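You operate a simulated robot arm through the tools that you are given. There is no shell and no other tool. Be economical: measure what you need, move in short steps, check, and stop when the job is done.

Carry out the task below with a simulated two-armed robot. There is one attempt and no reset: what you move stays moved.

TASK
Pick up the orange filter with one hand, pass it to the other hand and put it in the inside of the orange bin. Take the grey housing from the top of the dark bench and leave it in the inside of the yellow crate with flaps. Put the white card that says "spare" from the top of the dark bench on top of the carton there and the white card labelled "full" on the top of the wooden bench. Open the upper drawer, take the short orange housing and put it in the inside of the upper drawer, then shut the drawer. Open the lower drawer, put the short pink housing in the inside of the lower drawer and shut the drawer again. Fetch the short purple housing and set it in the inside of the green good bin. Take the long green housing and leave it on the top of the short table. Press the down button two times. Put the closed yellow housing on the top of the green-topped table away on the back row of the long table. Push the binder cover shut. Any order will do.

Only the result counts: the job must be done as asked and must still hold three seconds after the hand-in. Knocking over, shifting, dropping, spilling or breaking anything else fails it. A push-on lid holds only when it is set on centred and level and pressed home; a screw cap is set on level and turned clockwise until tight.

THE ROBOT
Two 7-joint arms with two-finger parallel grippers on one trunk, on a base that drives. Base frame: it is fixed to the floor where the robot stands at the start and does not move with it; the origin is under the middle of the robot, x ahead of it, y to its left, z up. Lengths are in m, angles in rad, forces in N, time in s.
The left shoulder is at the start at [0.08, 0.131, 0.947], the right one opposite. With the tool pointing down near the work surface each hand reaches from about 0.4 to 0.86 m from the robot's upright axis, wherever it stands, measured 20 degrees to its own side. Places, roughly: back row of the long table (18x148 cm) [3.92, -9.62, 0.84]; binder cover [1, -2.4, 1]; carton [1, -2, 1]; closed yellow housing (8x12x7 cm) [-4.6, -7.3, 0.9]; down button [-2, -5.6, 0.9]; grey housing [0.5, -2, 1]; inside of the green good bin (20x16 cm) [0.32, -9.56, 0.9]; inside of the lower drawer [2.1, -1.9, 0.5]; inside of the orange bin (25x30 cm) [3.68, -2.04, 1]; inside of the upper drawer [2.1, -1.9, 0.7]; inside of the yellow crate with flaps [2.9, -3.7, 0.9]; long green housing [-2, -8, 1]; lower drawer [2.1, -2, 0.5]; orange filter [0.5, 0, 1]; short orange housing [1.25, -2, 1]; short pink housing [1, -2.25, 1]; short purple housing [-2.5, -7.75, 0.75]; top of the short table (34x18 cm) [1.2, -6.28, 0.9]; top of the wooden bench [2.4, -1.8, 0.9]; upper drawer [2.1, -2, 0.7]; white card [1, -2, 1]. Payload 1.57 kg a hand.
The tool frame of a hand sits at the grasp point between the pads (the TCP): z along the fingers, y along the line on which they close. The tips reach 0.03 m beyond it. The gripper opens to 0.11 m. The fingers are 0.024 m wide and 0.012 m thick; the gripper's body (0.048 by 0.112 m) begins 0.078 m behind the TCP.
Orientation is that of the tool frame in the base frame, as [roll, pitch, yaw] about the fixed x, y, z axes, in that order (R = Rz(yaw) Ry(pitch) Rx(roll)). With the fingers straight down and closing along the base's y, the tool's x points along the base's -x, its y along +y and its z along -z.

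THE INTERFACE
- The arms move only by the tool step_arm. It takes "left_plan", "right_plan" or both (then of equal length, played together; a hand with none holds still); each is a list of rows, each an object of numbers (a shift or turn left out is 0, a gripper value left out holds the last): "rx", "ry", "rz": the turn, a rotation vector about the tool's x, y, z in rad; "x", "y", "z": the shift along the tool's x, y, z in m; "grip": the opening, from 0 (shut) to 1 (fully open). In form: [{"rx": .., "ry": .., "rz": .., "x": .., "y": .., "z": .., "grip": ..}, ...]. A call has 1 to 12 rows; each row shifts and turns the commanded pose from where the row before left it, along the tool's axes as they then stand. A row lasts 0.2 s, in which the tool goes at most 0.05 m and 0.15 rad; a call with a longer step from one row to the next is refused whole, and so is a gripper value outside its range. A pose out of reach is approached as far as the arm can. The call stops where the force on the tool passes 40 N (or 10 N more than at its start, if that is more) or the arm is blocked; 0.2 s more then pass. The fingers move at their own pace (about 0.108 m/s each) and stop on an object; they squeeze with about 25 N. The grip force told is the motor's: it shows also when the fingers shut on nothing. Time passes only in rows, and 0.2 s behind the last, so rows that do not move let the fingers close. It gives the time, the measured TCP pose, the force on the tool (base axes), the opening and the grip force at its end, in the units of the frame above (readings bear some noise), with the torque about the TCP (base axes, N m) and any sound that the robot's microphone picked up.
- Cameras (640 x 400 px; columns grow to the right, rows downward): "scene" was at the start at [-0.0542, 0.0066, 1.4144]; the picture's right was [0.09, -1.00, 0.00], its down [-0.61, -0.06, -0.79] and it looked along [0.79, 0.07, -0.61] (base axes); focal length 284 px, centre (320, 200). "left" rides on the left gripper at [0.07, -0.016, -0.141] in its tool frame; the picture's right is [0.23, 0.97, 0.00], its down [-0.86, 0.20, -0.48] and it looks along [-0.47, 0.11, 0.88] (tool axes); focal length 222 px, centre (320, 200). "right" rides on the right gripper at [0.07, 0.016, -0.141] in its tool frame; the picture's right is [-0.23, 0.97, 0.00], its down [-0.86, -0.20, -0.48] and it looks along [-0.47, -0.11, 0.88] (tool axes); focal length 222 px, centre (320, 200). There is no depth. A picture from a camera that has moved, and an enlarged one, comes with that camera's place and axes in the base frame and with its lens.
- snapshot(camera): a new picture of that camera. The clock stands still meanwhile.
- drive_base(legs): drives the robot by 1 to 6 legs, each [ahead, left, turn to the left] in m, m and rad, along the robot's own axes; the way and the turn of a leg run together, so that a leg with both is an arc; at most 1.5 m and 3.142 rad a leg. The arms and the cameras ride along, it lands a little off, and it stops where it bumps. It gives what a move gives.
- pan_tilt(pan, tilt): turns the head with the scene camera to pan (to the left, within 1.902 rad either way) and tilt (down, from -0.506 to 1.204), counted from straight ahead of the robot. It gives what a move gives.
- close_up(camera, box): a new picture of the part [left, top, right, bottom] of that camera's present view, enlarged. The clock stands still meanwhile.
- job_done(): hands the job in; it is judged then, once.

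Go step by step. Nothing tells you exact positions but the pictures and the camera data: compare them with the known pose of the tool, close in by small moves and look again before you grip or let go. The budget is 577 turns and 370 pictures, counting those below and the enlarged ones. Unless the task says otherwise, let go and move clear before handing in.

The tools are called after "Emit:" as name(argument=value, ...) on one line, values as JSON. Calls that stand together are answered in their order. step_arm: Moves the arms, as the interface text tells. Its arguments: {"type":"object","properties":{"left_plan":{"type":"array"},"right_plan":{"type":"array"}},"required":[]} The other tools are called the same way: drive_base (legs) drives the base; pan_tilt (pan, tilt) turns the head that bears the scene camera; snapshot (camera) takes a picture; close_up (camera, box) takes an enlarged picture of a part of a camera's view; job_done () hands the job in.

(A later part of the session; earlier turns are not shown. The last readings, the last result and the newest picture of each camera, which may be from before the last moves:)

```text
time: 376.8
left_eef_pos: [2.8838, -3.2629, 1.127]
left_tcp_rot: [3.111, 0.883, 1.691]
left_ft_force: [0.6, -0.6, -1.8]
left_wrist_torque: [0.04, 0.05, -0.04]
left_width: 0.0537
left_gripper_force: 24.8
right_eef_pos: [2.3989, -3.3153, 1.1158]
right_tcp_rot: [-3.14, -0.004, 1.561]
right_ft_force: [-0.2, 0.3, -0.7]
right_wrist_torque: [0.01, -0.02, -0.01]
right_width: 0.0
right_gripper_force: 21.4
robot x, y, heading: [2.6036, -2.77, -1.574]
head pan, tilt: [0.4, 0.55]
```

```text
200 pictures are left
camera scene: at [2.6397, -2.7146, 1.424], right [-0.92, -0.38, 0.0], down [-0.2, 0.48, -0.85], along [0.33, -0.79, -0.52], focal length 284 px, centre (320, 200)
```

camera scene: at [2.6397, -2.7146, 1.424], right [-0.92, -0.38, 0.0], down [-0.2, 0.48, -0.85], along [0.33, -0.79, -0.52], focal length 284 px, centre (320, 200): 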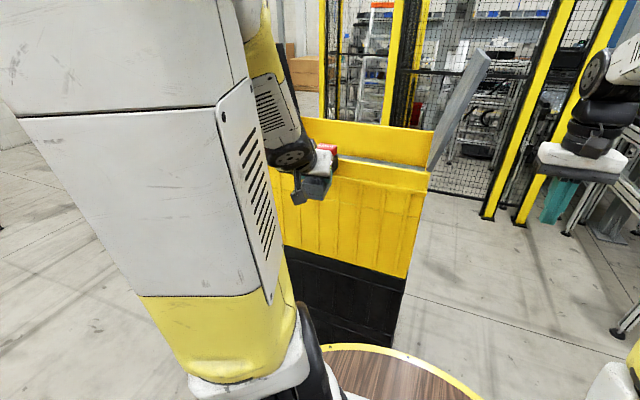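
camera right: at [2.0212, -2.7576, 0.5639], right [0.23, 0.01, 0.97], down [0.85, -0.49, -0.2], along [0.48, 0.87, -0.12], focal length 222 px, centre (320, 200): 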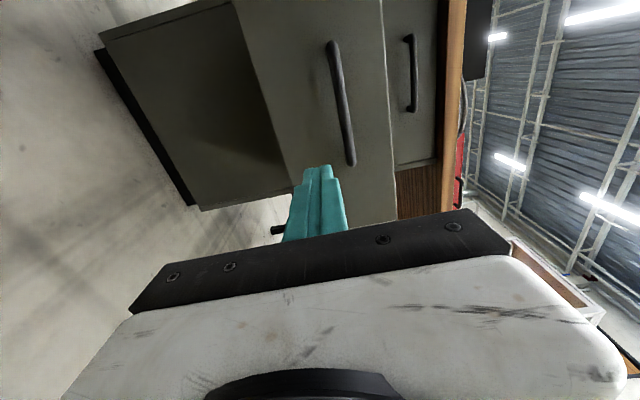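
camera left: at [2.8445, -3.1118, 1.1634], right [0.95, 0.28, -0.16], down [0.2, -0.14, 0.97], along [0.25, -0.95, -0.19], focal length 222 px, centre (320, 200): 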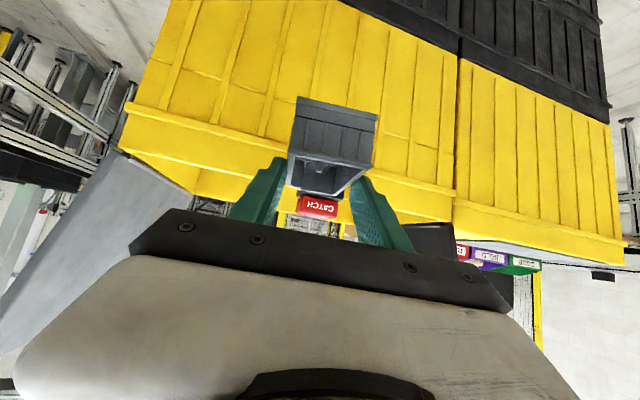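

Free again with the housing still held. The catch sits at about (2.93, −3.46, z 1.11). I raise the hand well above it.

Emit:
step_arm(left_plan=[{"x": -0.031, "z": -0.0254}, {"x": -0.031, "z": -0.0254}, {"x": -0.031, "z": -0.0254}, {"x": -0.02, "z": -0.017}, {}])

Emit:
pan_tilt(pan=0.1, tilt=0.55)

Emit:
snapshot(camera="scene")

Emit:
snapshot(camera="left")

```text
time: 378.0
left_eef_pos: [2.8786, -3.2609, 1.2739]
left_tcp_rot: [3.113, 0.886, 1.689]
left_ft_force: [0.4, -0.1, -1.3]
left_wrist_torque: [0.05, -0.01, 0.01]
left_width: 0.0535
left_gripper_force: 25.5
right_eef_pos: [2.3991, -3.3154, 1.1157]
right_tcp_rot: [3.141, -0.003, 1.561]
right_ft_force: [0.5, -1.2, -0.4]
right_wrist_torque: [-0.01, 0.01, -0.01]
right_width: 0.0
right_gripper_force: 21.4
robot x, y, heading: [2.6069, -2.7675, -1.574]
head pan, tilt: [0.4, 0.55]
```

```text
time: 378.8
left_eef_pos: [2.879, -3.2605, 1.2741]
left_tcp_rot: [3.111, 0.882, 1.689]
left_ft_force: [-0.9, 0.0, -1.9]
left_wrist_torque: [0.06, -0.02, -0.01]
left_width: 0.0535
left_gripper_force: 24.6
right_eef_pos: [2.3993, -3.3154, 1.1168]
right_tcp_rot: [3.141, -0.002, 1.562]
right_ft_force: [-0.4, 0.3, 0.1]
right_wrist_torque: [0.03, -0.03, 0.0]
right_width: 0.0002
right_gripper_force: 21.5
robot x, y, heading: [2.6043, -2.7697, -1.576]
head pan, tilt: [0.099, 0.55]
```

```text
199 pictures are left
camera scene: at [2.6137, -2.7209, 1.4239], right [-1.0, -0.09, 0.0], down [-0.05, 0.52, -0.85], along [0.08, -0.85, -0.52], focal length 284 px, centre (320, 200)
```

scene: 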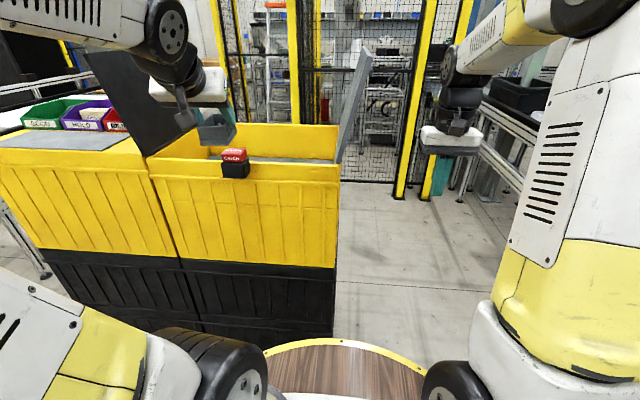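

```text
198 pictures are left
camera left: at [2.8407, -3.1114, 1.3102], right [0.95, 0.28, -0.16], down [0.2, -0.14, 0.97], along [0.25, -0.95, -0.19], focal length 222 px, centre (320, 200)
```

left: 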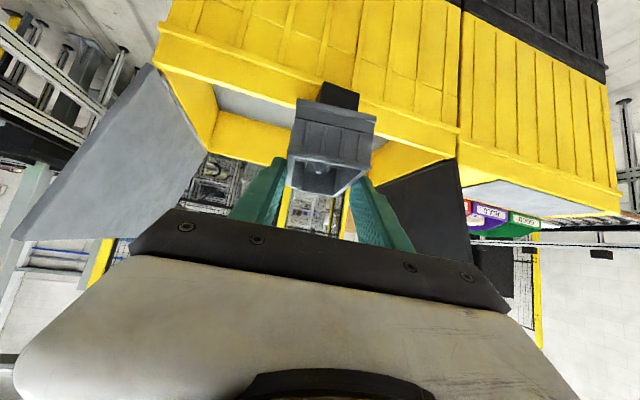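

Now clear: crate floor z≈0.93, rim ≈1.07, catch mid-rim. I shift the hand west of the catch and make it steeper.

Emit:
step_arm(left_plan=[{"y": -0.03}, {"y": -0.03}, {"y": -0.03}, {"ry": 0.12}, {"ry": 0.12}, {"ry": 0.12}, {}])

Emit:
drive_base(legs=[[0.2, 0.0, 0]])

Emit:
snapshot(camera="left")

Emit:
snapshot(camera="scene")

```text
time: 380.4
left_eef_pos: [2.7906, -3.275, 1.2717]
left_tcp_rot: [3.12, 0.523, 1.702]
left_ft_force: [-1.0, 0.0, -0.3]
left_wrist_torque: [0.03, 0.0, 0.0]
left_width: 0.0535
left_gripper_force: 25.0
right_eef_pos: [2.3992, -3.3155, 1.1173]
right_tcp_rot: [3.14, -0.004, 1.561]
right_ft_force: [-0.5, -0.4, 1.1]
right_wrist_torque: [-0.02, 0.0, 0.0]
right_width: 0.0
right_gripper_force: 21.3
robot x, y, heading: [2.6065, -2.7709, -1.576]
head pan, tilt: [0.099, 0.55]
```

```text
time: 382.0
left_eef_pos: [2.7899, -3.4762, 1.2729]
left_tcp_rot: [3.12, 0.523, 1.703]
left_ft_force: [0.1, 1.6, -0.9]
left_wrist_torque: [0.01, 0.0, -0.01]
left_width: 0.0536
left_gripper_force: 24.5
right_eef_pos: [2.3989, -3.5176, 1.1146]
right_tcp_rot: [3.141, -0.004, 1.561]
right_ft_force: [0.9, -0.1, -0.6]
right_wrist_torque: [0.0, -0.02, -0.02]
right_width: 0.0001
right_gripper_force: 21.7
robot x, y, heading: [2.6058, -2.9712, -1.575]
head pan, tilt: [0.099, 0.55]
```

```text
197 pictures are left
camera left: at [2.7539, -3.3483, 1.3598], right [0.94, 0.33, -0.1], down [0.25, -0.47, 0.85], along [0.24, -0.82, -0.52], focal length 222 px, centre (320, 200)
```

left: 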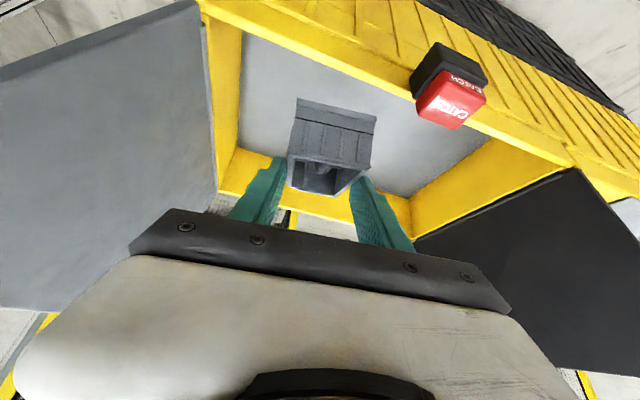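

```text
196 pictures are left
camera scene: at [2.6124, -2.9228, 1.4239], right [-1.0, -0.09, 0.0], down [-0.05, 0.52, -0.85], along [0.08, -0.85, -0.52], focal length 284 px, centre (320, 200)
```

scene: 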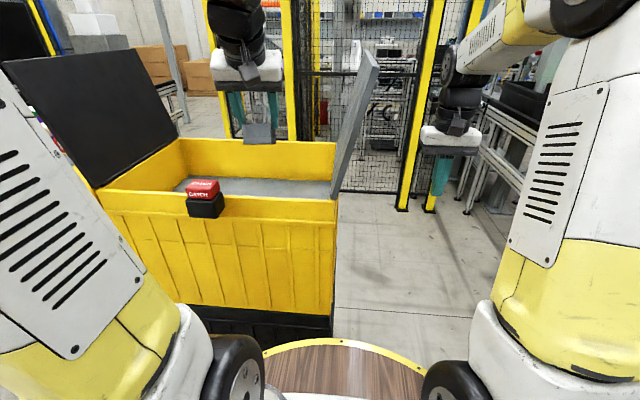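

Emit:
step_arm(left_plan=[{"x": -0.036, "y": -0.005, "z": 0.021}, {"x": -0.036, "y": -0.005, "z": 0.021}, {"x": -0.036, "y": -0.005, "z": 0.021}, {"x": -0.036, "y": -0.005, "z": 0.021}, {"x": 0.02, "z": 0.0346}, {"x": 0.02, "z": 0.0346}, {"x": 0.02, "z": 0.0346}, {"x": 0.02, "z": 0.0346}, {}])

Emit:
snapshot(camera="left")

Emit:
snapshot(camera="scene")

```text
time: 384.0
left_eef_pos: [2.7976, -3.6436, 1.112]
left_tcp_rot: [3.12, 0.522, 1.704]
left_ft_force: [-0.5, 0.3, -1.4]
left_wrist_torque: [0.02, -0.02, -0.02]
left_width: 0.0533
left_gripper_force: 25.1
right_eef_pos: [2.3982, -3.5171, 1.1162]
right_tcp_rot: [-3.141, -0.004, 1.562]
right_ft_force: [-0.8, -0.6, 0.1]
right_wrist_torque: [0.03, 0.03, 0.02]
right_width: 0.0
right_gripper_force: 21.6
robot x, y, heading: [2.6023, -2.9686, -1.575]
head pan, tilt: [0.099, 0.55]
```

```text
195 pictures are left
camera left: at [2.7616, -3.5155, 1.1994], right [0.94, 0.33, -0.1], down [0.25, -0.47, 0.85], along [0.24, -0.82, -0.52], focal length 222 px, centre (320, 200)
```

left: 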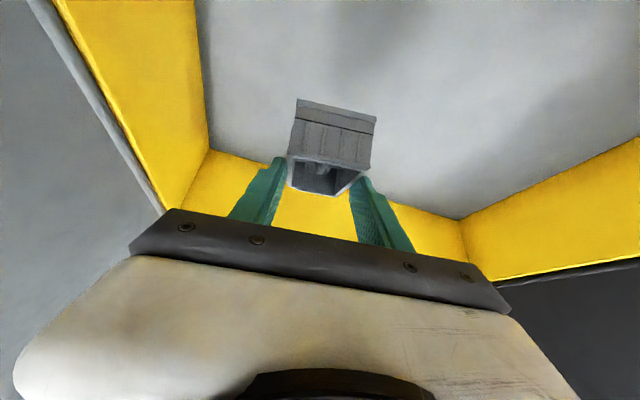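

```text
194 pictures are left
camera scene: at [2.6124, -2.9231, 1.424], right [-1.0, -0.09, 0.0], down [-0.05, 0.52, -0.85], along [0.08, -0.85, -0.52], focal length 284 px, centre (320, 200)
```

scene: 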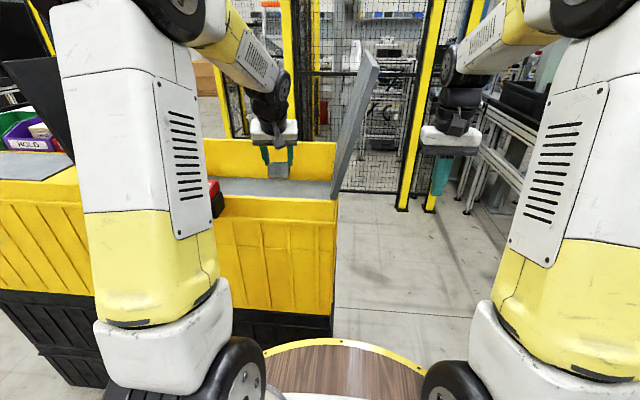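

Emit:
step_arm(left_plan=[{"x": 0.0125, "z": 0.0217}, {"x": 0.0125, "z": 0.0217}, {"x": 0.0125, "z": 0.0217}, {"x": 0.01, "z": 0.0173}, {"x": 0.005, "z": 0.0087}, {}])

Emit:
snapshot(camera="left")

```text
time: 385.4
left_eef_pos: [2.7993, -3.6447, 1.0053]
left_tcp_rot: [3.12, 0.524, 1.703]
left_ft_force: [0.2, 0.3, -1.3]
left_wrist_torque: [0.03, 0.01, -0.01]
left_width: 0.0533
left_gripper_force: 24.6
right_eef_pos: [2.3977, -3.5179, 1.1163]
right_tcp_rot: [3.14, -0.004, 1.563]
right_ft_force: [0.3, 0.4, -0.1]
right_wrist_torque: [0.0, -0.03, 0.01]
right_width: 0.0
right_gripper_force: 21.6
robot x, y, heading: [2.6071, -2.9708, -1.572]
head pan, tilt: [0.099, 0.55]
```

```text
193 pictures are left
camera left: at [2.7631, -3.5159, 1.0937], right [0.94, 0.33, -0.1], down [0.25, -0.47, 0.85], along [0.24, -0.82, -0.53], focal length 222 px, centre (320, 200)
```

left: 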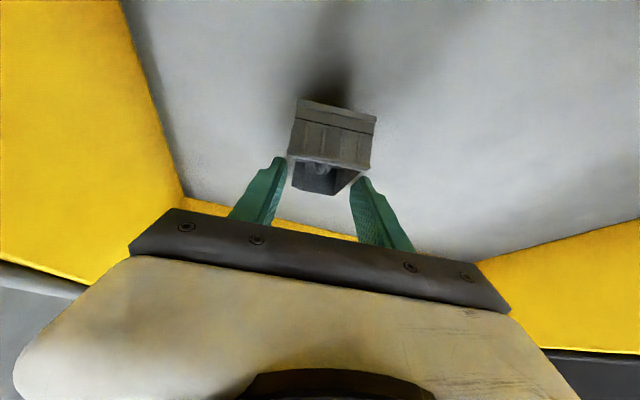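

Emit:
step_arm(left_plan=[{"x": 0.0075, "z": 0.013}, {"x": 0.0075, "z": 0.013}, {"x": 0.005, "z": 0.0087}, {"x": 0.005, "z": 0.0087}, {}])

Emit:
snapshot(camera="left")

```text
time: 385.9
left_eef_pos: [2.7995, -3.6464, 0.9926]
left_tcp_rot: [3.123, 0.533, 1.706]
left_ft_force: [0.1, 0.6, -0.6]
left_wrist_torque: [-0.13, 0.03, -0.01]
left_width: 0.0535
left_gripper_force: 24.5
right_eef_pos: [2.3993, -3.5185, 1.1168]
right_tcp_rot: [-3.141, -0.004, 1.564]
right_ft_force: [-0.2, -0.1, -0.1]
right_wrist_torque: [-0.02, 0.02, -0.02]
right_width: 0.0
right_gripper_force: 21.1
robot x, y, heading: [2.6033, -2.9712, -1.573]
head pan, tilt: [0.099, 0.55]
stopped in row 2 (left hand): the force on the tool passed its limit at 64 N (the readings are from after the stop); the commanded pose is now the measured one
```

```text
192 pictures are left
camera left: at [2.763, -3.5178, 1.0784], right [0.94, 0.34, -0.1], down [0.26, -0.46, 0.85], along [0.24, -0.82, -0.52], focal length 222 px, centre (320, 200)
```

left: 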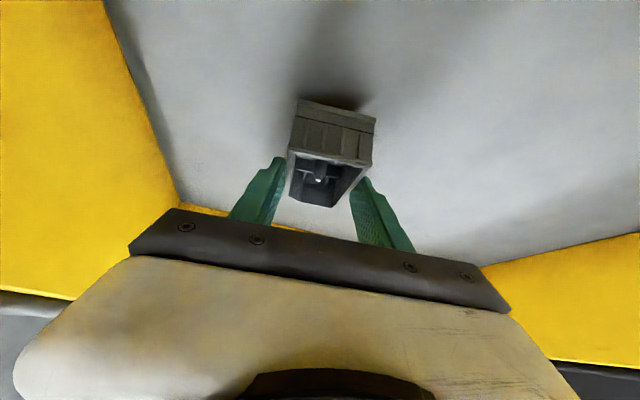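

The housing's lower end touched the floor. I release and rise straight up.

Emit:
step_arm(left_plan=[{"grip": 0.7}, {}, {"grip": 0.9}, {}, {"x": -0.0175, "z": -0.03}, {"x": -0.02, "z": -0.0346}, {"x": -0.02, "z": -0.0346}, {"x": -0.02, "z": -0.0346}, {"x": -0.02, "z": -0.0346}, {"x": -0.02, "z": -0.0346}, {"x": -0.02, "z": -0.0346}, {}])

Emit:
snapshot(camera="left")

```text
time: 388.5
left_eef_pos: [2.794, -3.6443, 1.2653]
left_tcp_rot: [3.122, 0.533, 1.706]
left_ft_force: [0.3, 0.3, 0.5]
left_wrist_torque: [0.02, 0.03, 0.04]
left_width: 0.0989
left_gripper_force: 0.1
right_eef_pos: [2.3982, -3.5174, 1.1169]
right_tcp_rot: [-3.14, -0.004, 1.564]
right_ft_force: [0.3, -0.9, -0.8]
right_wrist_torque: [0.01, -0.02, -0.02]
right_width: 0.0
right_gripper_force: 21.5
robot x, y, heading: [2.6, -2.9714, -1.577]
head pan, tilt: [0.099, 0.55]
```

```text
191 pictures are left
camera left: at [2.7579, -3.5163, 1.3523], right [0.94, 0.34, -0.1], down [0.26, -0.46, 0.85], along [0.24, -0.82, -0.52], focal length 222 px, centre (320, 200)
```

left: 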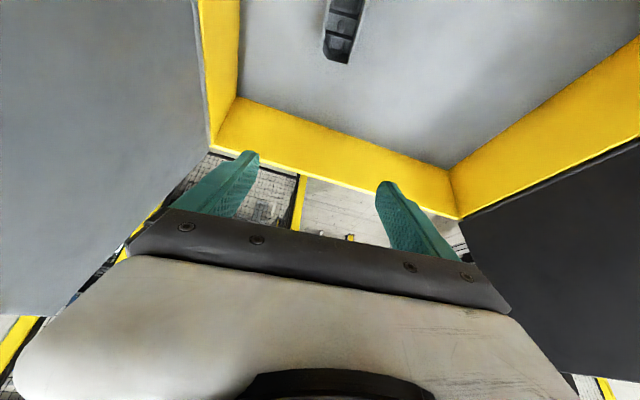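

The grey housing is in the crate. I back off and survey the route south.

Emit:
drive_base(legs=[[-0.3, 0, 0]])

Emit:
pan_tilt(pan=-0.4, tilt=0.25)

Emit:
snapshot(camera="scene")

Emit:
pan_tilt(pan=0.7, tilt=0.25)

Emit:
snapshot(camera="scene")

```text
time: 390.6
left_eef_pos: [2.7949, -3.3449, 1.2642]
left_tcp_rot: [3.124, 0.534, 1.708]
left_ft_force: [-0.1, 0.5, 0.1]
left_wrist_torque: [-0.01, 0.0, 0.04]
left_width: 0.099
left_gripper_force: 0.2
right_eef_pos: [2.3988, -3.2172, 1.1161]
right_tcp_rot: [3.141, -0.004, 1.561]
right_ft_force: [0.4, -0.6, 0.1]
right_wrist_torque: [0.01, -0.01, 0.01]
right_width: 0.0
right_gripper_force: 21.4
robot x, y, heading: [2.6031, -2.6679, -1.574]
head pan, tilt: [0.099, 0.55]
```

```text
time: 391.5
left_eef_pos: [2.7942, -3.3442, 1.2652]
left_tcp_rot: [3.123, 0.533, 1.706]
left_ft_force: [0.2, 0.3, -0.1]
left_wrist_torque: [-0.02, -0.02, -0.01]
left_width: 0.099
left_gripper_force: 0.0
right_eef_pos: [2.3994, -3.2181, 1.1168]
right_tcp_rot: [3.141, -0.004, 1.562]
right_ft_force: [0.1, -0.4, -0.1]
right_wrist_torque: [0.02, -0.02, 0.0]
right_width: 0.0001
right_gripper_force: 20.8
robot x, y, heading: [2.6066, -2.6693, -1.575]
head pan, tilt: [-0.4, 0.25]
```

```text
190 pictures are left
camera scene: at [2.5688, -2.619, 1.4516], right [-0.92, 0.39, 0.0], down [0.1, 0.23, -0.97], along [-0.38, -0.89, -0.25], focal length 284 px, centre (320, 200)
```

scene: 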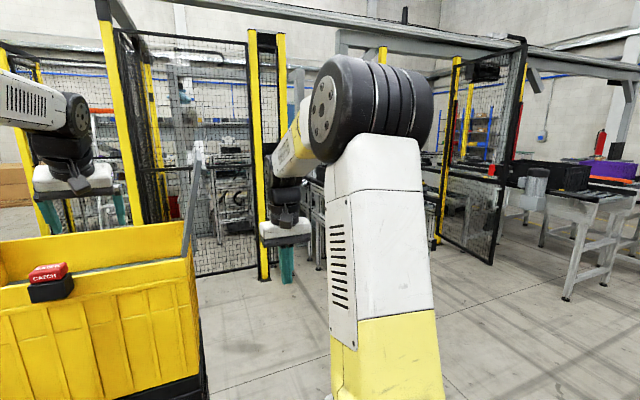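

```text
time: 392.8
left_eef_pos: [2.7959, -3.3452, 1.2644]
left_tcp_rot: [3.123, 0.533, 1.706]
left_ft_force: [-0.1, -0.7, -0.9]
left_wrist_torque: [0.01, 0.02, -0.01]
left_width: 0.0991
left_gripper_force: 0.1
right_eef_pos: [2.4004, -3.2172, 1.1161]
right_tcp_rot: [-3.141, -0.004, 1.561]
right_ft_force: [0.6, -0.1, -0.1]
right_wrist_torque: [-0.01, 0.02, 0.0]
right_width: 0.0
right_gripper_force: 21.0
robot x, y, heading: [2.6097, -2.671, -1.573]
head pan, tilt: [0.7, 0.25]
```

```text
189 pictures are left
camera scene: at [2.6653, -2.605, 1.4517], right [-0.77, -0.64, 0.0], down [-0.16, 0.19, -0.97], along [0.62, -0.74, -0.25], focal length 284 px, centre (320, 200)
```

scene: 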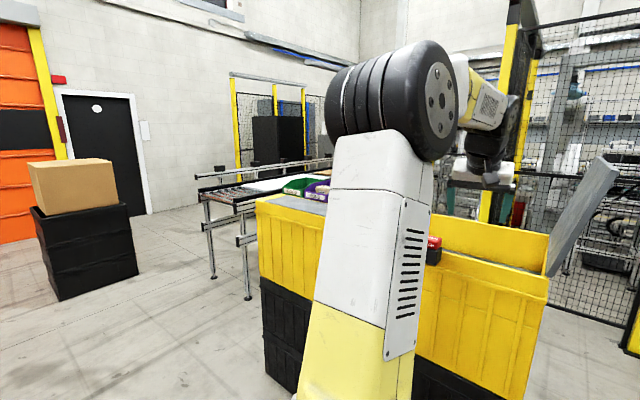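

A fence line lies at y≈−5.2 with an open gate near x≈0–0.6. I home the left hand, drive west to x≈0.6 facing south, and look.

Emit:
step_arm(left_plan=[{"ry": 0.13}, {"ry": 0.13}, {"ry": 0.13}, {"ry": 0.13}, {"z": 0.04, "grip": 0.2}, {"z": 0.04, "x": 0.03}, {"z": 0.04, "x": 0.03}, {"x": 0.04}, {"x": 0.03}, {}])

Emit:
drive_base(legs=[[0.3, -1.0, 0], [0.3, -1.0, 0]])

Emit:
pan_tilt(pan=0, tilt=0.3)

Emit:
snapshot(camera="scene")

```text
time: 395.0
left_eef_pos: [2.779, -3.2171, 1.142]
left_tcp_rot: [3.126, 0.012, 1.716]
left_ft_force: [0.6, 0.3, 0.1]
left_wrist_torque: [-0.01, -0.01, 0.02]
left_width: 0.0219
left_gripper_force: 0.0
right_eef_pos: [2.4, -3.2174, 1.1159]
right_tcp_rot: [3.138, -0.004, 1.562]
right_ft_force: [0.5, -1.0, -0.2]
right_wrist_torque: [-0.02, 0.0, -0.01]
right_width: 0.0
right_gripper_force: 21.3
robot x, y, heading: [2.6087, -2.671, -1.575]
head pan, tilt: [0.7, 0.25]
```

```text
time: 405.3
left_eef_pos: [0.784, -3.8019, 1.1438]
left_tcp_rot: [3.126, 0.012, 1.711]
left_ft_force: [-1.4, -0.1, -0.5]
left_wrist_torque: [0.02, -0.02, 0.0]
left_width: 0.022
left_gripper_force: 0.0
right_eef_pos: [0.4042, -3.7996, 1.1152]
right_tcp_rot: [3.141, -0.004, 1.556]
right_ft_force: [0.3, -1.0, -0.3]
right_wrist_torque: [0.02, -0.02, 0.03]
right_width: 0.0
right_gripper_force: 21.4
robot x, y, heading: [0.6156, -3.2511, -1.588]
head pan, tilt: [0.7, 0.25]
```

```text
time: 406.4
left_eef_pos: [0.7839, -3.8021, 1.1432]
left_tcp_rot: [3.126, 0.011, 1.71]
left_ft_force: [0.5, 0.5, 0.0]
left_wrist_torque: [0.02, -0.04, -0.03]
left_width: 0.022
left_gripper_force: 0.0
right_eef_pos: [0.4049, -3.7995, 1.1176]
right_tcp_rot: [-3.141, -0.004, 1.556]
right_ft_force: [0.5, -0.3, 0.5]
right_wrist_torque: [-0.01, -0.01, 0.05]
right_width: 0.0
right_gripper_force: 21.1
robot x, y, heading: [0.6145, -3.2545, -1.583]
head pan, tilt: [0.0, 0.3]
```

```text
188 pictures are left
camera scene: at [0.6135, -3.2101, 1.4469], right [-1.0, 0.01, 0.0], down [0.0, 0.3, -0.96], along [-0.01, -0.96, -0.3], focal length 284 px, centre (320, 200)
```

scene: 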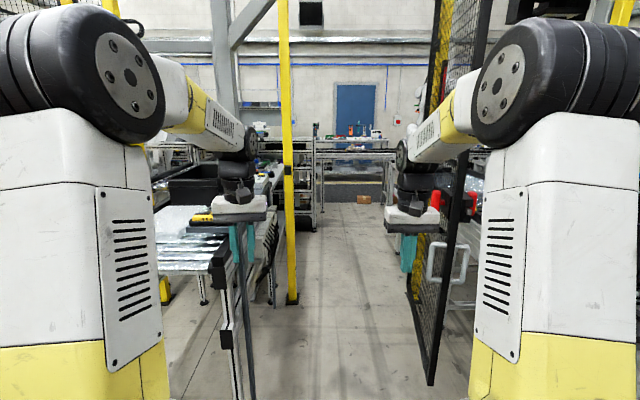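

The gate opens between the door (x≈−0.17…0) and the yellow post (x≈0.81). I align at x≈0.40 and drive through in stages.

Emit:
drive_base(legs=[[0, -0.21, 0.012], [0.9, 0, 0]])

Emit:
pan_tilt(pan=0, tilt=0.5)

Emit:
snapshot(camera="scene")

```text
time: 412.4
left_eef_pos: [0.5816, -4.7015, 1.1437]
left_tcp_rot: [3.126, 0.013, 1.724]
left_ft_force: [-0.2, -0.7, -0.3]
left_wrist_torque: [-0.01, 0.0, 0.02]
left_width: 0.0219
left_gripper_force: 0.0
right_eef_pos: [0.202, -4.7022, 1.117]
right_tcp_rot: [-3.141, -0.004, 1.568]
right_ft_force: [0.7, -0.5, -0.3]
right_wrist_torque: [0.0, 0.0, -0.02]
right_width: 0.0
right_gripper_force: 21.3
robot x, y, heading: [0.4053, -4.1578, -1.569]
head pan, tilt: [0.0, 0.3]
```

```text
time: 413.1
left_eef_pos: [0.5812, -4.7025, 1.142]
left_tcp_rot: [3.126, 0.014, 1.722]
left_ft_force: [0.6, 0.9, 0.8]
left_wrist_torque: [-0.02, 0.02, 0.01]
left_width: 0.0217
left_gripper_force: 0.1
right_eef_pos: [0.2025, -4.7045, 1.1164]
right_tcp_rot: [3.141, -0.003, 1.569]
right_ft_force: [-0.4, 0.3, -0.2]
right_wrist_torque: [-0.06, 0.01, 0.01]
right_width: 0.0
right_gripper_force: 21.4
robot x, y, heading: [0.403, -4.1588, -1.569]
head pan, tilt: [0.0, 0.499]
```

```text
187 pictures are left
camera scene: at [0.4029, -4.1097, 1.4286], right [-1.0, 0.0, 0.0], down [0.0, 0.48, -0.88], along [0.0, -0.88, -0.48], focal length 284 px, centre (320, 200)
```

scene: 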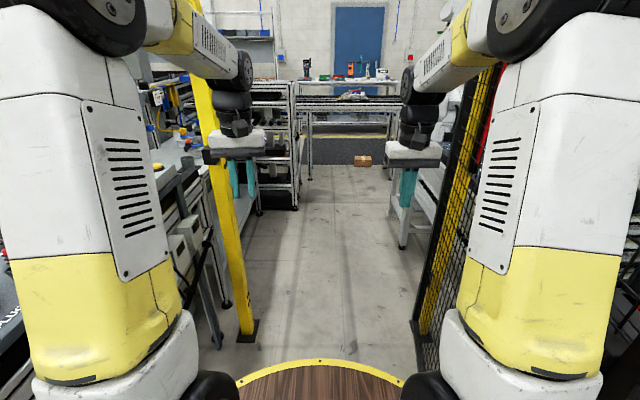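

I continue through the gate.

Emit:
drive_base(legs=[[1.3, -0.06, 0]])

Emit:
pan_tilt(pan=-0.8, tilt=0.3)

Emit:
snapshot(camera="scene")

Emit:
pan_tilt(pan=0.7, tilt=0.3)

Emit:
snapshot(camera="scene")

```text
time: 419.6
left_eef_pos: [0.512, -5.995, 1.1436]
left_tcp_rot: [3.127, 0.013, 1.712]
left_ft_force: [0.0, 0.3, 0.0]
left_wrist_torque: [0.03, 0.02, 0.02]
left_width: 0.022
left_gripper_force: 0.0
right_eef_pos: [0.1312, -5.9945, 1.1155]
right_tcp_rot: [3.141, -0.003, 1.559]
right_ft_force: [0.0, 0.7, 0.5]
right_wrist_torque: [-0.02, -0.01, -0.03]
right_width: 0.0
right_gripper_force: 21.3
robot x, y, heading: [0.3334, -5.4456, -1.582]
head pan, tilt: [0.0, 0.499]
```

```text
time: 420.8
left_eef_pos: [0.5109, -5.9944, 1.143]
left_tcp_rot: [3.126, 0.012, 1.713]
left_ft_force: [0.7, -0.6, 0.1]
left_wrist_torque: [0.02, 0.0, -0.04]
left_width: 0.022
left_gripper_force: 0.1
right_eef_pos: [0.1331, -5.9934, 1.1169]
right_tcp_rot: [3.141, -0.004, 1.56]
right_ft_force: [-0.1, -0.1, -0.4]
right_wrist_torque: [0.02, -0.04, 0.02]
right_width: 0.0004
right_gripper_force: 21.6
robot x, y, heading: [0.3384, -5.4476, -1.583]
head pan, tilt: [-0.799, 0.3]
```

```text
186 pictures are left
camera scene: at [0.2727, -5.3749, 1.4469], right [-0.69, 0.72, 0.0], down [0.21, 0.2, -0.96], along [-0.69, -0.66, -0.3], focal length 284 px, centre (320, 200)
```

scene: 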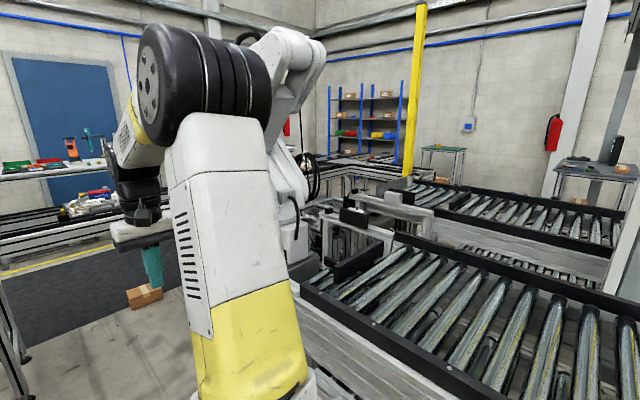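

```text
time: 422.4
left_eef_pos: [0.5121, -5.9949, 1.1429]
left_tcp_rot: [3.124, 0.011, 1.712]
left_ft_force: [-0.1, 0.9, -0.1]
left_wrist_torque: [0.0, -0.02, -0.01]
left_width: 0.0221
left_gripper_force: 0.1
right_eef_pos: [0.1319, -5.9946, 1.116]
right_tcp_rot: [3.141, -0.004, 1.558]
right_ft_force: [-0.1, -1.0, 0.4]
right_wrist_torque: [-0.01, -0.01, 0.0]
right_width: 0.0002
right_gripper_force: 22.0
robot x, y, heading: [0.3402, -5.4516, -1.575]
head pan, tilt: [0.7, 0.3]
```

```text
185 pictures are left
camera scene: at [0.3996, -5.3824, 1.4469], right [-0.77, -0.64, 0.0], down [-0.19, 0.23, -0.96], along [0.61, -0.74, -0.3], focal length 284 px, centre (320, 200)
```

scene: 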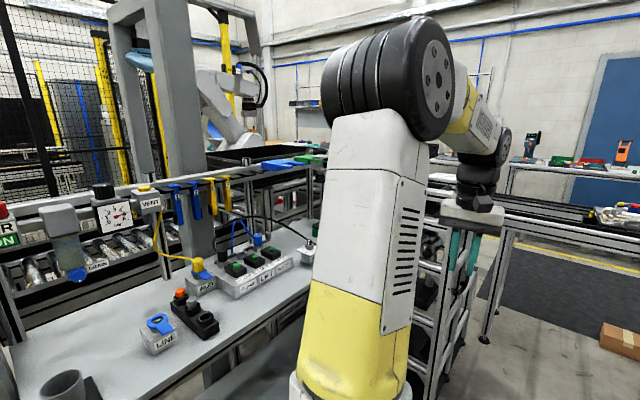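

Emit:
close_up(camera="scene", box=[0, 150, 330, 400])

Emit:
pan_tilt(pan=0, tilt=0.3)

Emit:
close_up(camera="scene", box=[200, 80, 440, 300])

Emit:
pan_tilt(pan=-1.5, tilt=0.3)

Emit:
snapshot(camera="scene")

```text
1.60 times, centred on (165, 275) of scene
camera zoom: at [0.3996, -5.3824, 1.4469], right [-0.77, -0.64, 0.0], down [-0.19, 0.23, -0.96], along [0.61, -0.74, -0.3], focal length 455 px, centre (568, 80)
```

zoom: 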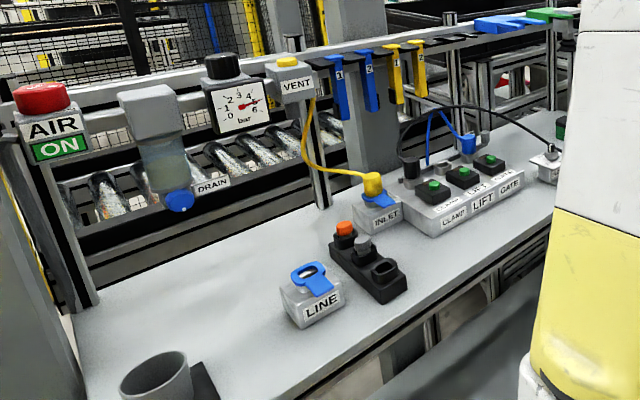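

```text
time: 423.4
left_eef_pos: [0.5111, -5.994, 1.1433]
left_tcp_rot: [3.127, 0.012, 1.711]
left_ft_force: [-0.4, -0.4, -0.9]
left_wrist_torque: [-0.02, 0.0, -0.03]
left_width: 0.022
left_gripper_force: 0.1
right_eef_pos: [0.1314, -5.9929, 1.1165]
right_tcp_rot: [-3.141, -0.004, 1.559]
right_ft_force: [0.3, 0.0, -0.6]
right_wrist_torque: [0.02, -0.02, -0.02]
right_width: 0.0
right_gripper_force: 21.5
robot x, y, heading: [0.3387, -5.4489, -1.58]
head pan, tilt: [0.0, 0.3]
```

```text
1.82 times, centred on (320, 190) of scene
camera zoom: at [0.3394, -5.4038, 1.4469], right [-1.0, 0.01, 0.0], down [0.0, 0.3, -0.96], along [-0.01, -0.96, -0.3], focal length 517 px, centre (320, 218)
```

zoom: 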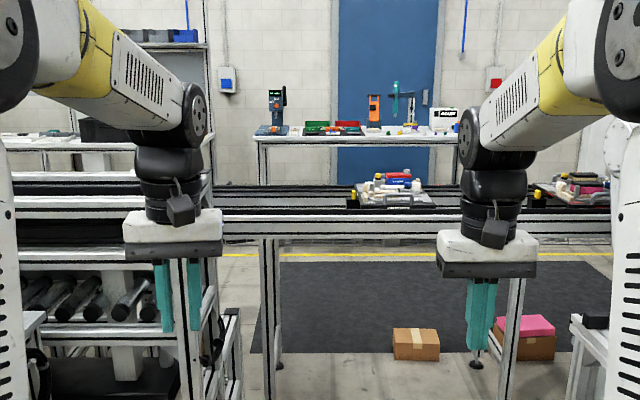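

```text
time: 425.0
left_eef_pos: [0.5113, -5.9946, 1.1433]
left_tcp_rot: [3.124, 0.011, 1.712]
left_ft_force: [0.2, -0.1, 0.3]
left_wrist_torque: [-0.01, 0.0, -0.01]
left_width: 0.0219
left_gripper_force: 0.0
right_eef_pos: [0.1306, -5.9938, 1.1162]
right_tcp_rot: [3.141, -0.004, 1.56]
right_ft_force: [0.3, 0.7, -0.6]
right_wrist_torque: [0.0, 0.02, 0.05]
right_width: 0.0002
right_gripper_force: 20.9
robot x, y, heading: [0.3396, -5.4462, -1.58]
head pan, tilt: [-1.499, 0.3]
```

```text
182 pictures are left
camera scene: at [0.2469, -5.3163, 1.4469], right [-0.06, 1.0, 0.0], down [0.3, 0.02, -0.96], along [-0.95, -0.06, -0.3], focal length 284 px, centre (320, 200)
```

scene: 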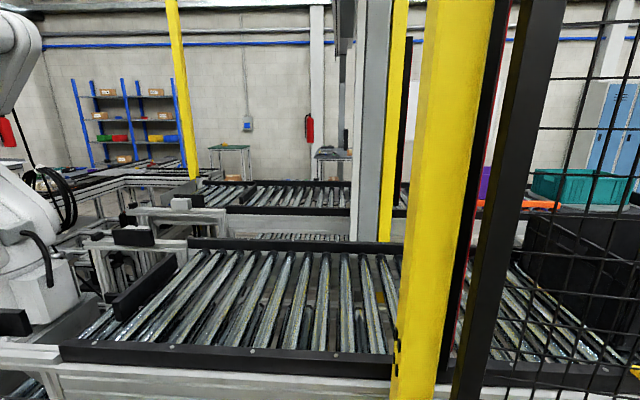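

This fenced cell holds the short table (bench to the east), but the housings, button and bins lie west/south outside. I back out of the gate and head west around the equipment.

Emit:
drive_base(legs=[[-1.3, 0.03, 0], [-0.75, 0, 0], [0, 0, -1.56], [1.05, 0, 0]])

Emit:
pan_tilt(pan=0, tilt=0.3)

Emit:
snapshot(camera="scene")

```text
time: 430.3
left_eef_pos: [0.5838, -4.8801, 1.1422]
left_tcp_rot: [3.126, 0.014, 1.754]
left_ft_force: [-0.1, 0.9, -0.6]
left_wrist_torque: [-0.04, 0.02, -0.02]
left_width: 0.0218
left_gripper_force: 0.0
right_eef_pos: [0.2042, -4.8931, 1.1174]
right_tcp_rot: [-3.142, -0.005, 1.598]
right_ft_force: [-1.1, 0.1, -0.3]
right_wrist_torque: [-0.03, 0.0, -0.02]
right_width: 0.0002
right_gripper_force: 21.3
robot x, y, heading: [0.3911, -4.3419, -1.536]
head pan, tilt: [-1.499, 0.3]
stopped in leg 1: the robot was blocked; the commanded pose is now the measured one
```

```text
time: 431.9
left_eef_pos: [0.5838, -4.8792, 1.1424]
left_tcp_rot: [3.124, 0.015, 1.754]
left_ft_force: [-0.6, 0.5, -0.1]
left_wrist_torque: [0.02, -0.01, 0.02]
left_width: 0.022
left_gripper_force: 0.2
right_eef_pos: [0.2057, -4.8938, 1.1165]
right_tcp_rot: [3.141, -0.004, 1.599]
right_ft_force: [-0.7, 0.8, 0.8]
right_wrist_torque: [-0.01, 0.0, 0.02]
right_width: 0.0001
right_gripper_force: 21.2
robot x, y, heading: [0.3881, -4.3445, -1.538]
head pan, tilt: [0.0, 0.3]
```

```text
181 pictures are left
camera scene: at [0.3875, -4.2954, 1.4469], right [-1.0, -0.03, 0.0], down [-0.01, 0.3, -0.96], along [0.03, -0.95, -0.3], focal length 284 px, centre (320, 200)
```

scene: 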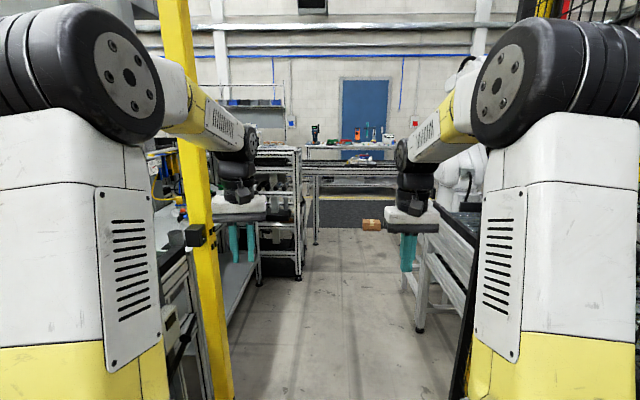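

The base bumped while reversing. I look to the right side at the gate door.

Emit:
pan_tilt(pan=-1.8, tilt=0.6)

Emit:
snapshot(camera="scene")

Emit:
pan_tilt(pan=1.8, tilt=0.6)

Emit:
snapshot(camera="scene")

```text
time: 433.7
left_eef_pos: [0.5833, -4.8783, 1.1436]
left_tcp_rot: [3.125, 0.014, 1.755]
left_ft_force: [-0.7, 0.2, -0.4]
left_wrist_torque: [0.02, -0.02, -0.02]
left_width: 0.0218
left_gripper_force: 0.1
right_eef_pos: [0.2041, -4.8931, 1.1167]
right_tcp_rot: [-3.141, -0.002, 1.6]
right_ft_force: [-0.5, 0.3, -0.9]
right_wrist_torque: [0.01, 0.0, 0.0]
right_width: 0.0
right_gripper_force: 21.6
robot x, y, heading: [0.3885, -4.3411, -1.538]
head pan, tilt: [-1.799, 0.6]
```

```text
180 pictures are left
camera scene: at [0.2978, -4.185, 1.4195], right [0.19, 0.98, 0.0], down [0.55, -0.11, -0.83], along [-0.81, 0.16, -0.56], focal length 284 px, centre (320, 200)
```

scene: 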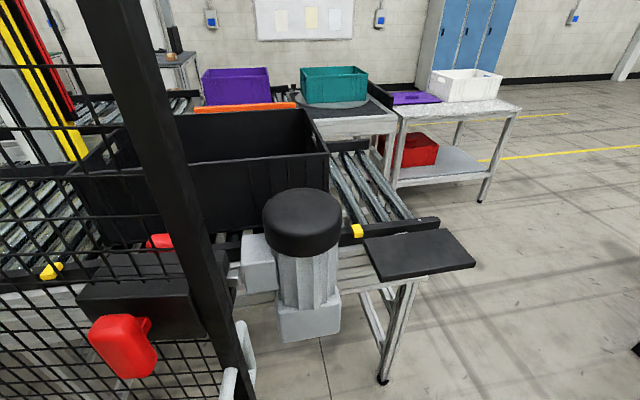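

```text
time: 436.7
left_eef_pos: [0.5834, -4.88, 1.1438]
left_tcp_rot: [3.125, 0.013, 1.754]
left_ft_force: [0.4, 0.0, -0.2]
left_wrist_torque: [0.0, 0.04, -0.03]
left_width: 0.0222
left_gripper_force: 0.0
right_eef_pos: [0.2042, -4.8936, 1.1175]
right_tcp_rot: [-3.141, -0.003, 1.599]
right_ft_force: [-0.3, 0.1, 0.2]
right_wrist_torque: [-0.03, 0.01, -0.02]
right_width: 0.0001
right_gripper_force: 21.7
robot x, y, heading: [0.3904, -4.3381, -1.539]
head pan, tilt: [1.799, 0.6]
```

```text
179 pictures are left
camera scene: at [0.4699, -4.1793, 1.4194], right [0.26, -0.97, 0.0], down [-0.55, -0.15, -0.82], along [0.8, 0.21, -0.57], focal length 284 px, centre (320, 200)
```

scene: 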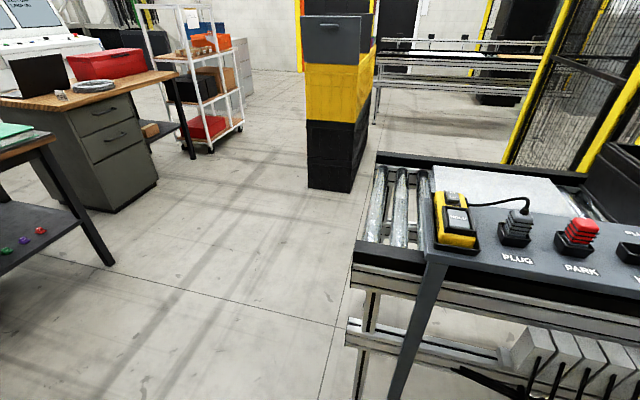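

The door's handle is close on the west; the east side has room. I shift left 0.14 m and back out.

Emit:
drive_base(legs=[[0.03, 0.14, -0.03], [-0.9, 0, 0]])

Emit:
pan_tilt(pan=-0.6, tilt=0.4)

Emit:
snapshot(camera="scene")

```text
time: 442.4
left_eef_pos: [0.7058, -4.0112, 1.1439]
left_tcp_rot: [3.126, 0.014, 1.728]
left_ft_force: [-0.7, 0.6, 0.6]
left_wrist_torque: [0.02, -0.02, 0.02]
left_width: 0.0218
left_gripper_force: 0.0
right_eef_pos: [0.325, -4.0163, 1.117]
right_tcp_rot: [-3.141, -0.002, 1.573]
right_ft_force: [-0.1, -0.7, -1.2]
right_wrist_torque: [-0.01, 0.02, 0.02]
right_width: 0.0005
right_gripper_force: 21.0
robot x, y, heading: [0.5272, -3.4643, -1.561]
head pan, tilt: [1.799, 0.6]
```

```text
time: 444.6
left_eef_pos: [0.7053, -4.012, 1.1433]
left_tcp_rot: [3.125, 0.014, 1.728]
left_ft_force: [-0.5, -0.2, 0.6]
left_wrist_torque: [0.02, 0.0, -0.02]
left_width: 0.0219
left_gripper_force: 0.1
right_eef_pos: [0.3271, -4.0159, 1.116]
right_tcp_rot: [-3.141, -0.003, 1.573]
right_ft_force: [0.4, 0.4, -0.3]
right_wrist_torque: [-0.04, 0.0, -0.01]
right_width: 0.0001
right_gripper_force: 21.5
robot x, y, heading: [0.5268, -3.4694, -1.564]
head pan, tilt: [-0.6, 0.4]
```

```text
178 pictures are left
camera scene: at [0.4722, -3.4062, 1.4377], right [-0.83, 0.56, 0.0], down [0.22, 0.32, -0.92], along [-0.51, -0.76, -0.39], focal length 284 px, centre (320, 200)
```

scene: 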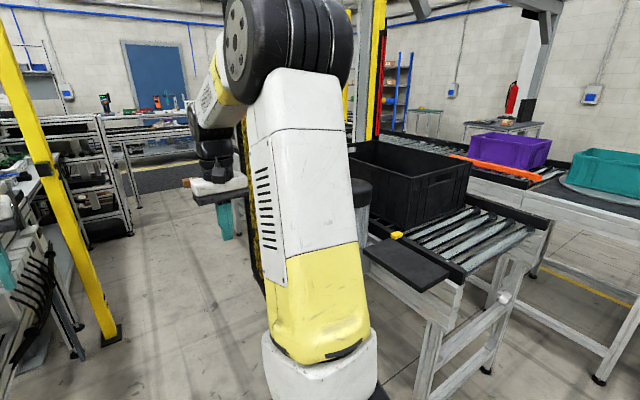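

Emit:
drive_base(legs=[[-0.33, 0, 0], [0, 0, -1.578], [1.3, 0, 0], [0, 0, -1.571], [1.4, 0, 0], [0.5, 0, 1.571]])

Emit:
pan_tilt(pan=0.5, tilt=0.35)

Emit:
snapshot(camera="scene")

```text
time: 471.0
left_eef_pos: [-1.661, -1.6069, 1.1424]
left_tcp_rot: [3.126, 0.015, 0.162]
left_ft_force: [0.8, 0.1, 0.5]
left_wrist_torque: [0.03, 0.01, 0.0]
left_width: 0.0218
left_gripper_force: 0.0
right_eef_pos: [-1.6681, -1.2279, 1.1176]
right_tcp_rot: [3.14, -0.004, 0.005]
right_ft_force: [-1.1, 0.6, -0.5]
right_wrist_torque: [0.02, 0.0, 0.02]
right_width: 0.0001
right_gripper_force: 21.1
robot x, y, heading: [-1.1168, -1.4247, -3.133]
head pan, tilt: [-0.6, 0.4]
cut short: leg 6
```

```text
time: 472.3
left_eef_pos: [-1.6617, -1.6068, 1.1438]
left_tcp_rot: [3.127, 0.014, 0.162]
left_ft_force: [0.3, 0.3, 0.8]
left_wrist_torque: [-0.02, 0.01, -0.04]
left_width: 0.022
left_gripper_force: 0.0
right_eef_pos: [-1.6683, -1.2269, 1.1168]
right_tcp_rot: [3.141, -0.004, 0.004]
right_ft_force: [0.0, 0.1, 0.3]
right_wrist_torque: [0.02, -0.01, -0.04]
right_width: 0.0
right_gripper_force: 21.4
robot x, y, heading: [-1.1196, -1.4253, -3.127]
head pan, tilt: [0.499, 0.351]
```

```text
177 pictures are left
camera scene: at [-1.0607, -1.4704, 1.4422], right [-0.49, 0.87, 0.0], down [0.3, 0.17, -0.94], along [-0.82, -0.46, -0.34], focal length 284 px, centre (320, 200)
```

scene: 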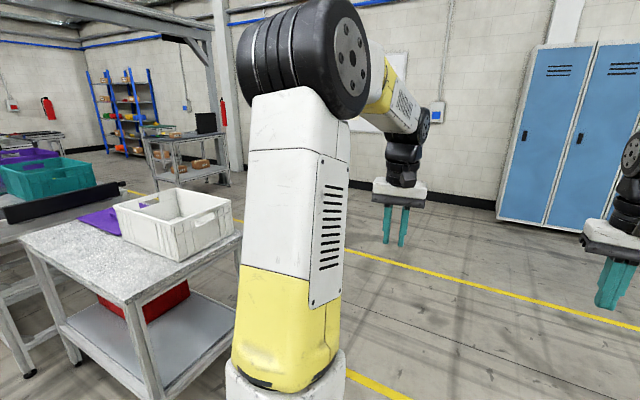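

Emit:
drive_base(legs=[[1.5, 0, 0], [0, 0, 1.571]])

Emit:
pan_tilt(pan=0, tilt=0.3)

Emit:
snapshot(camera="scene")

```text
time: 483.6
left_eef_pos: [-2.4325, -1.9856, 1.144]
left_tcp_rot: [3.126, 0.016, 1.749]
left_ft_force: [0.3, 0.9, 0.2]
left_wrist_torque: [0.03, -0.02, 0.02]
left_width: 0.0221
left_gripper_force: 0.1
right_eef_pos: [-2.8115, -1.9994, 1.1168]
right_tcp_rot: [-3.141, -0.004, 1.594]
right_ft_force: [-0.2, -0.2, -0.6]
right_wrist_torque: [0.0, 0.03, -0.01]
right_width: 0.0002
right_gripper_force: 21.4
robot x, y, heading: [-2.6239, -1.4457, -1.542]
head pan, tilt: [0.499, 0.351]
```

```text
time: 484.5
left_eef_pos: [-2.4311, -1.986, 1.1427]
left_tcp_rot: [3.127, 0.015, 1.75]
left_ft_force: [-0.6, -0.1, 0.2]
left_wrist_torque: [0.0, 0.0, 0.03]
left_width: 0.0219
left_gripper_force: 0.1
right_eef_pos: [-2.8106, -1.9996, 1.117]
right_tcp_rot: [-3.142, -0.004, 1.596]
right_ft_force: [0.2, -0.8, 1.0]
right_wrist_torque: [0.03, 0.01, 0.01]
right_width: 0.0001
right_gripper_force: 20.9
robot x, y, heading: [-2.6266, -1.446, -1.539]
head pan, tilt: [0.0, 0.3]
```

```text
176 pictures are left
camera scene: at [-2.6263, -1.4015, 1.4469], right [-1.0, -0.03, 0.0], down [-0.01, 0.3, -0.96], along [0.03, -0.95, -0.3], focal length 284 px, centre (320, 200)
```

scene: 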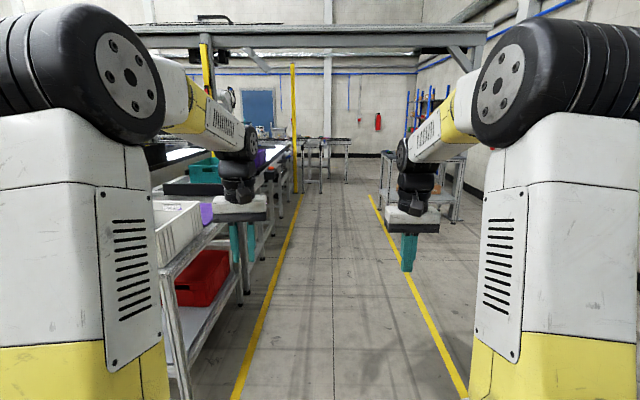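

A marked walkway runs south. I drive along it.

Emit:
drive_base(legs=[[1.5, -0.05, -0.03], [1.4, 0, 0]])

Emit:
snapshot(camera="scene")

Emit:
pan_tilt(pan=0.6, tilt=0.4)

Emit:
snapshot(camera="scene")

```text
refused: leg 1 is longer than a leg can be; nothing moved
```

```text
175 pictures are left
camera scene: at [-2.6263, -1.4015, 1.4469], right [-1.0, -0.03, 0.0], down [-0.01, 0.3, -0.96], along [0.03, -0.95, -0.3], focal length 284 px, centre (320, 200)
```

scene: 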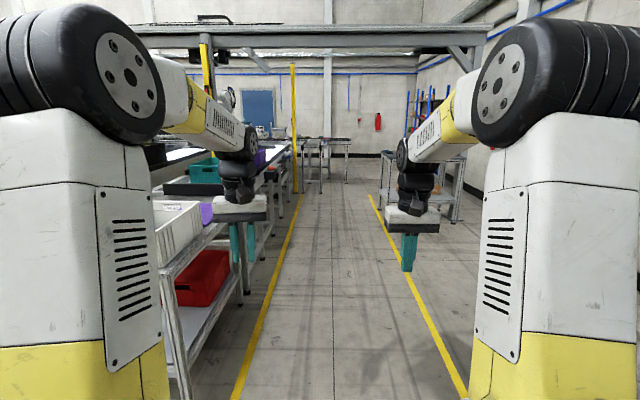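

```text
time: 485.5
left_eef_pos: [-2.4321, -1.9862, 1.1439]
left_tcp_rot: [3.124, 0.014, 1.75]
left_ft_force: [-0.1, -0.3, 0.8]
left_wrist_torque: [0.01, 0.0, -0.03]
left_width: 0.0221
left_gripper_force: 0.1
right_eef_pos: [-2.8107, -1.9987, 1.1168]
right_tcp_rot: [3.141, -0.004, 1.595]
right_ft_force: [0.3, -0.5, 0.3]
right_wrist_torque: [-0.01, 0.01, 0.0]
right_width: 0.0
right_gripper_force: 21.5
robot x, y, heading: [-2.6248, -1.4438, -1.542]
head pan, tilt: [0.6, 0.4]
```

```text
174 pictures are left
camera scene: at [-2.5747, -1.383, 1.4377], right [-0.81, -0.59, 0.0], down [-0.23, 0.31, -0.92], along [0.54, -0.74, -0.39], focal length 284 px, centre (320, 200)
```

scene: 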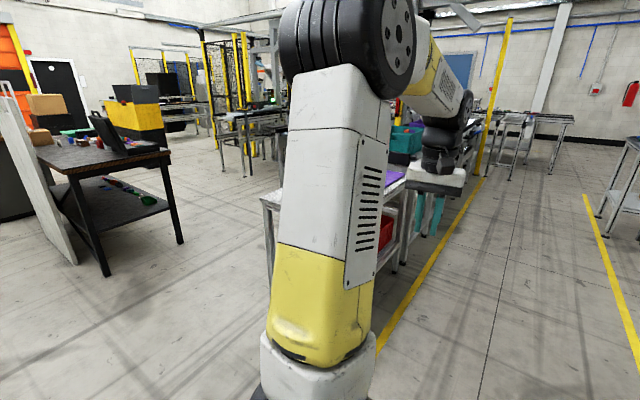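

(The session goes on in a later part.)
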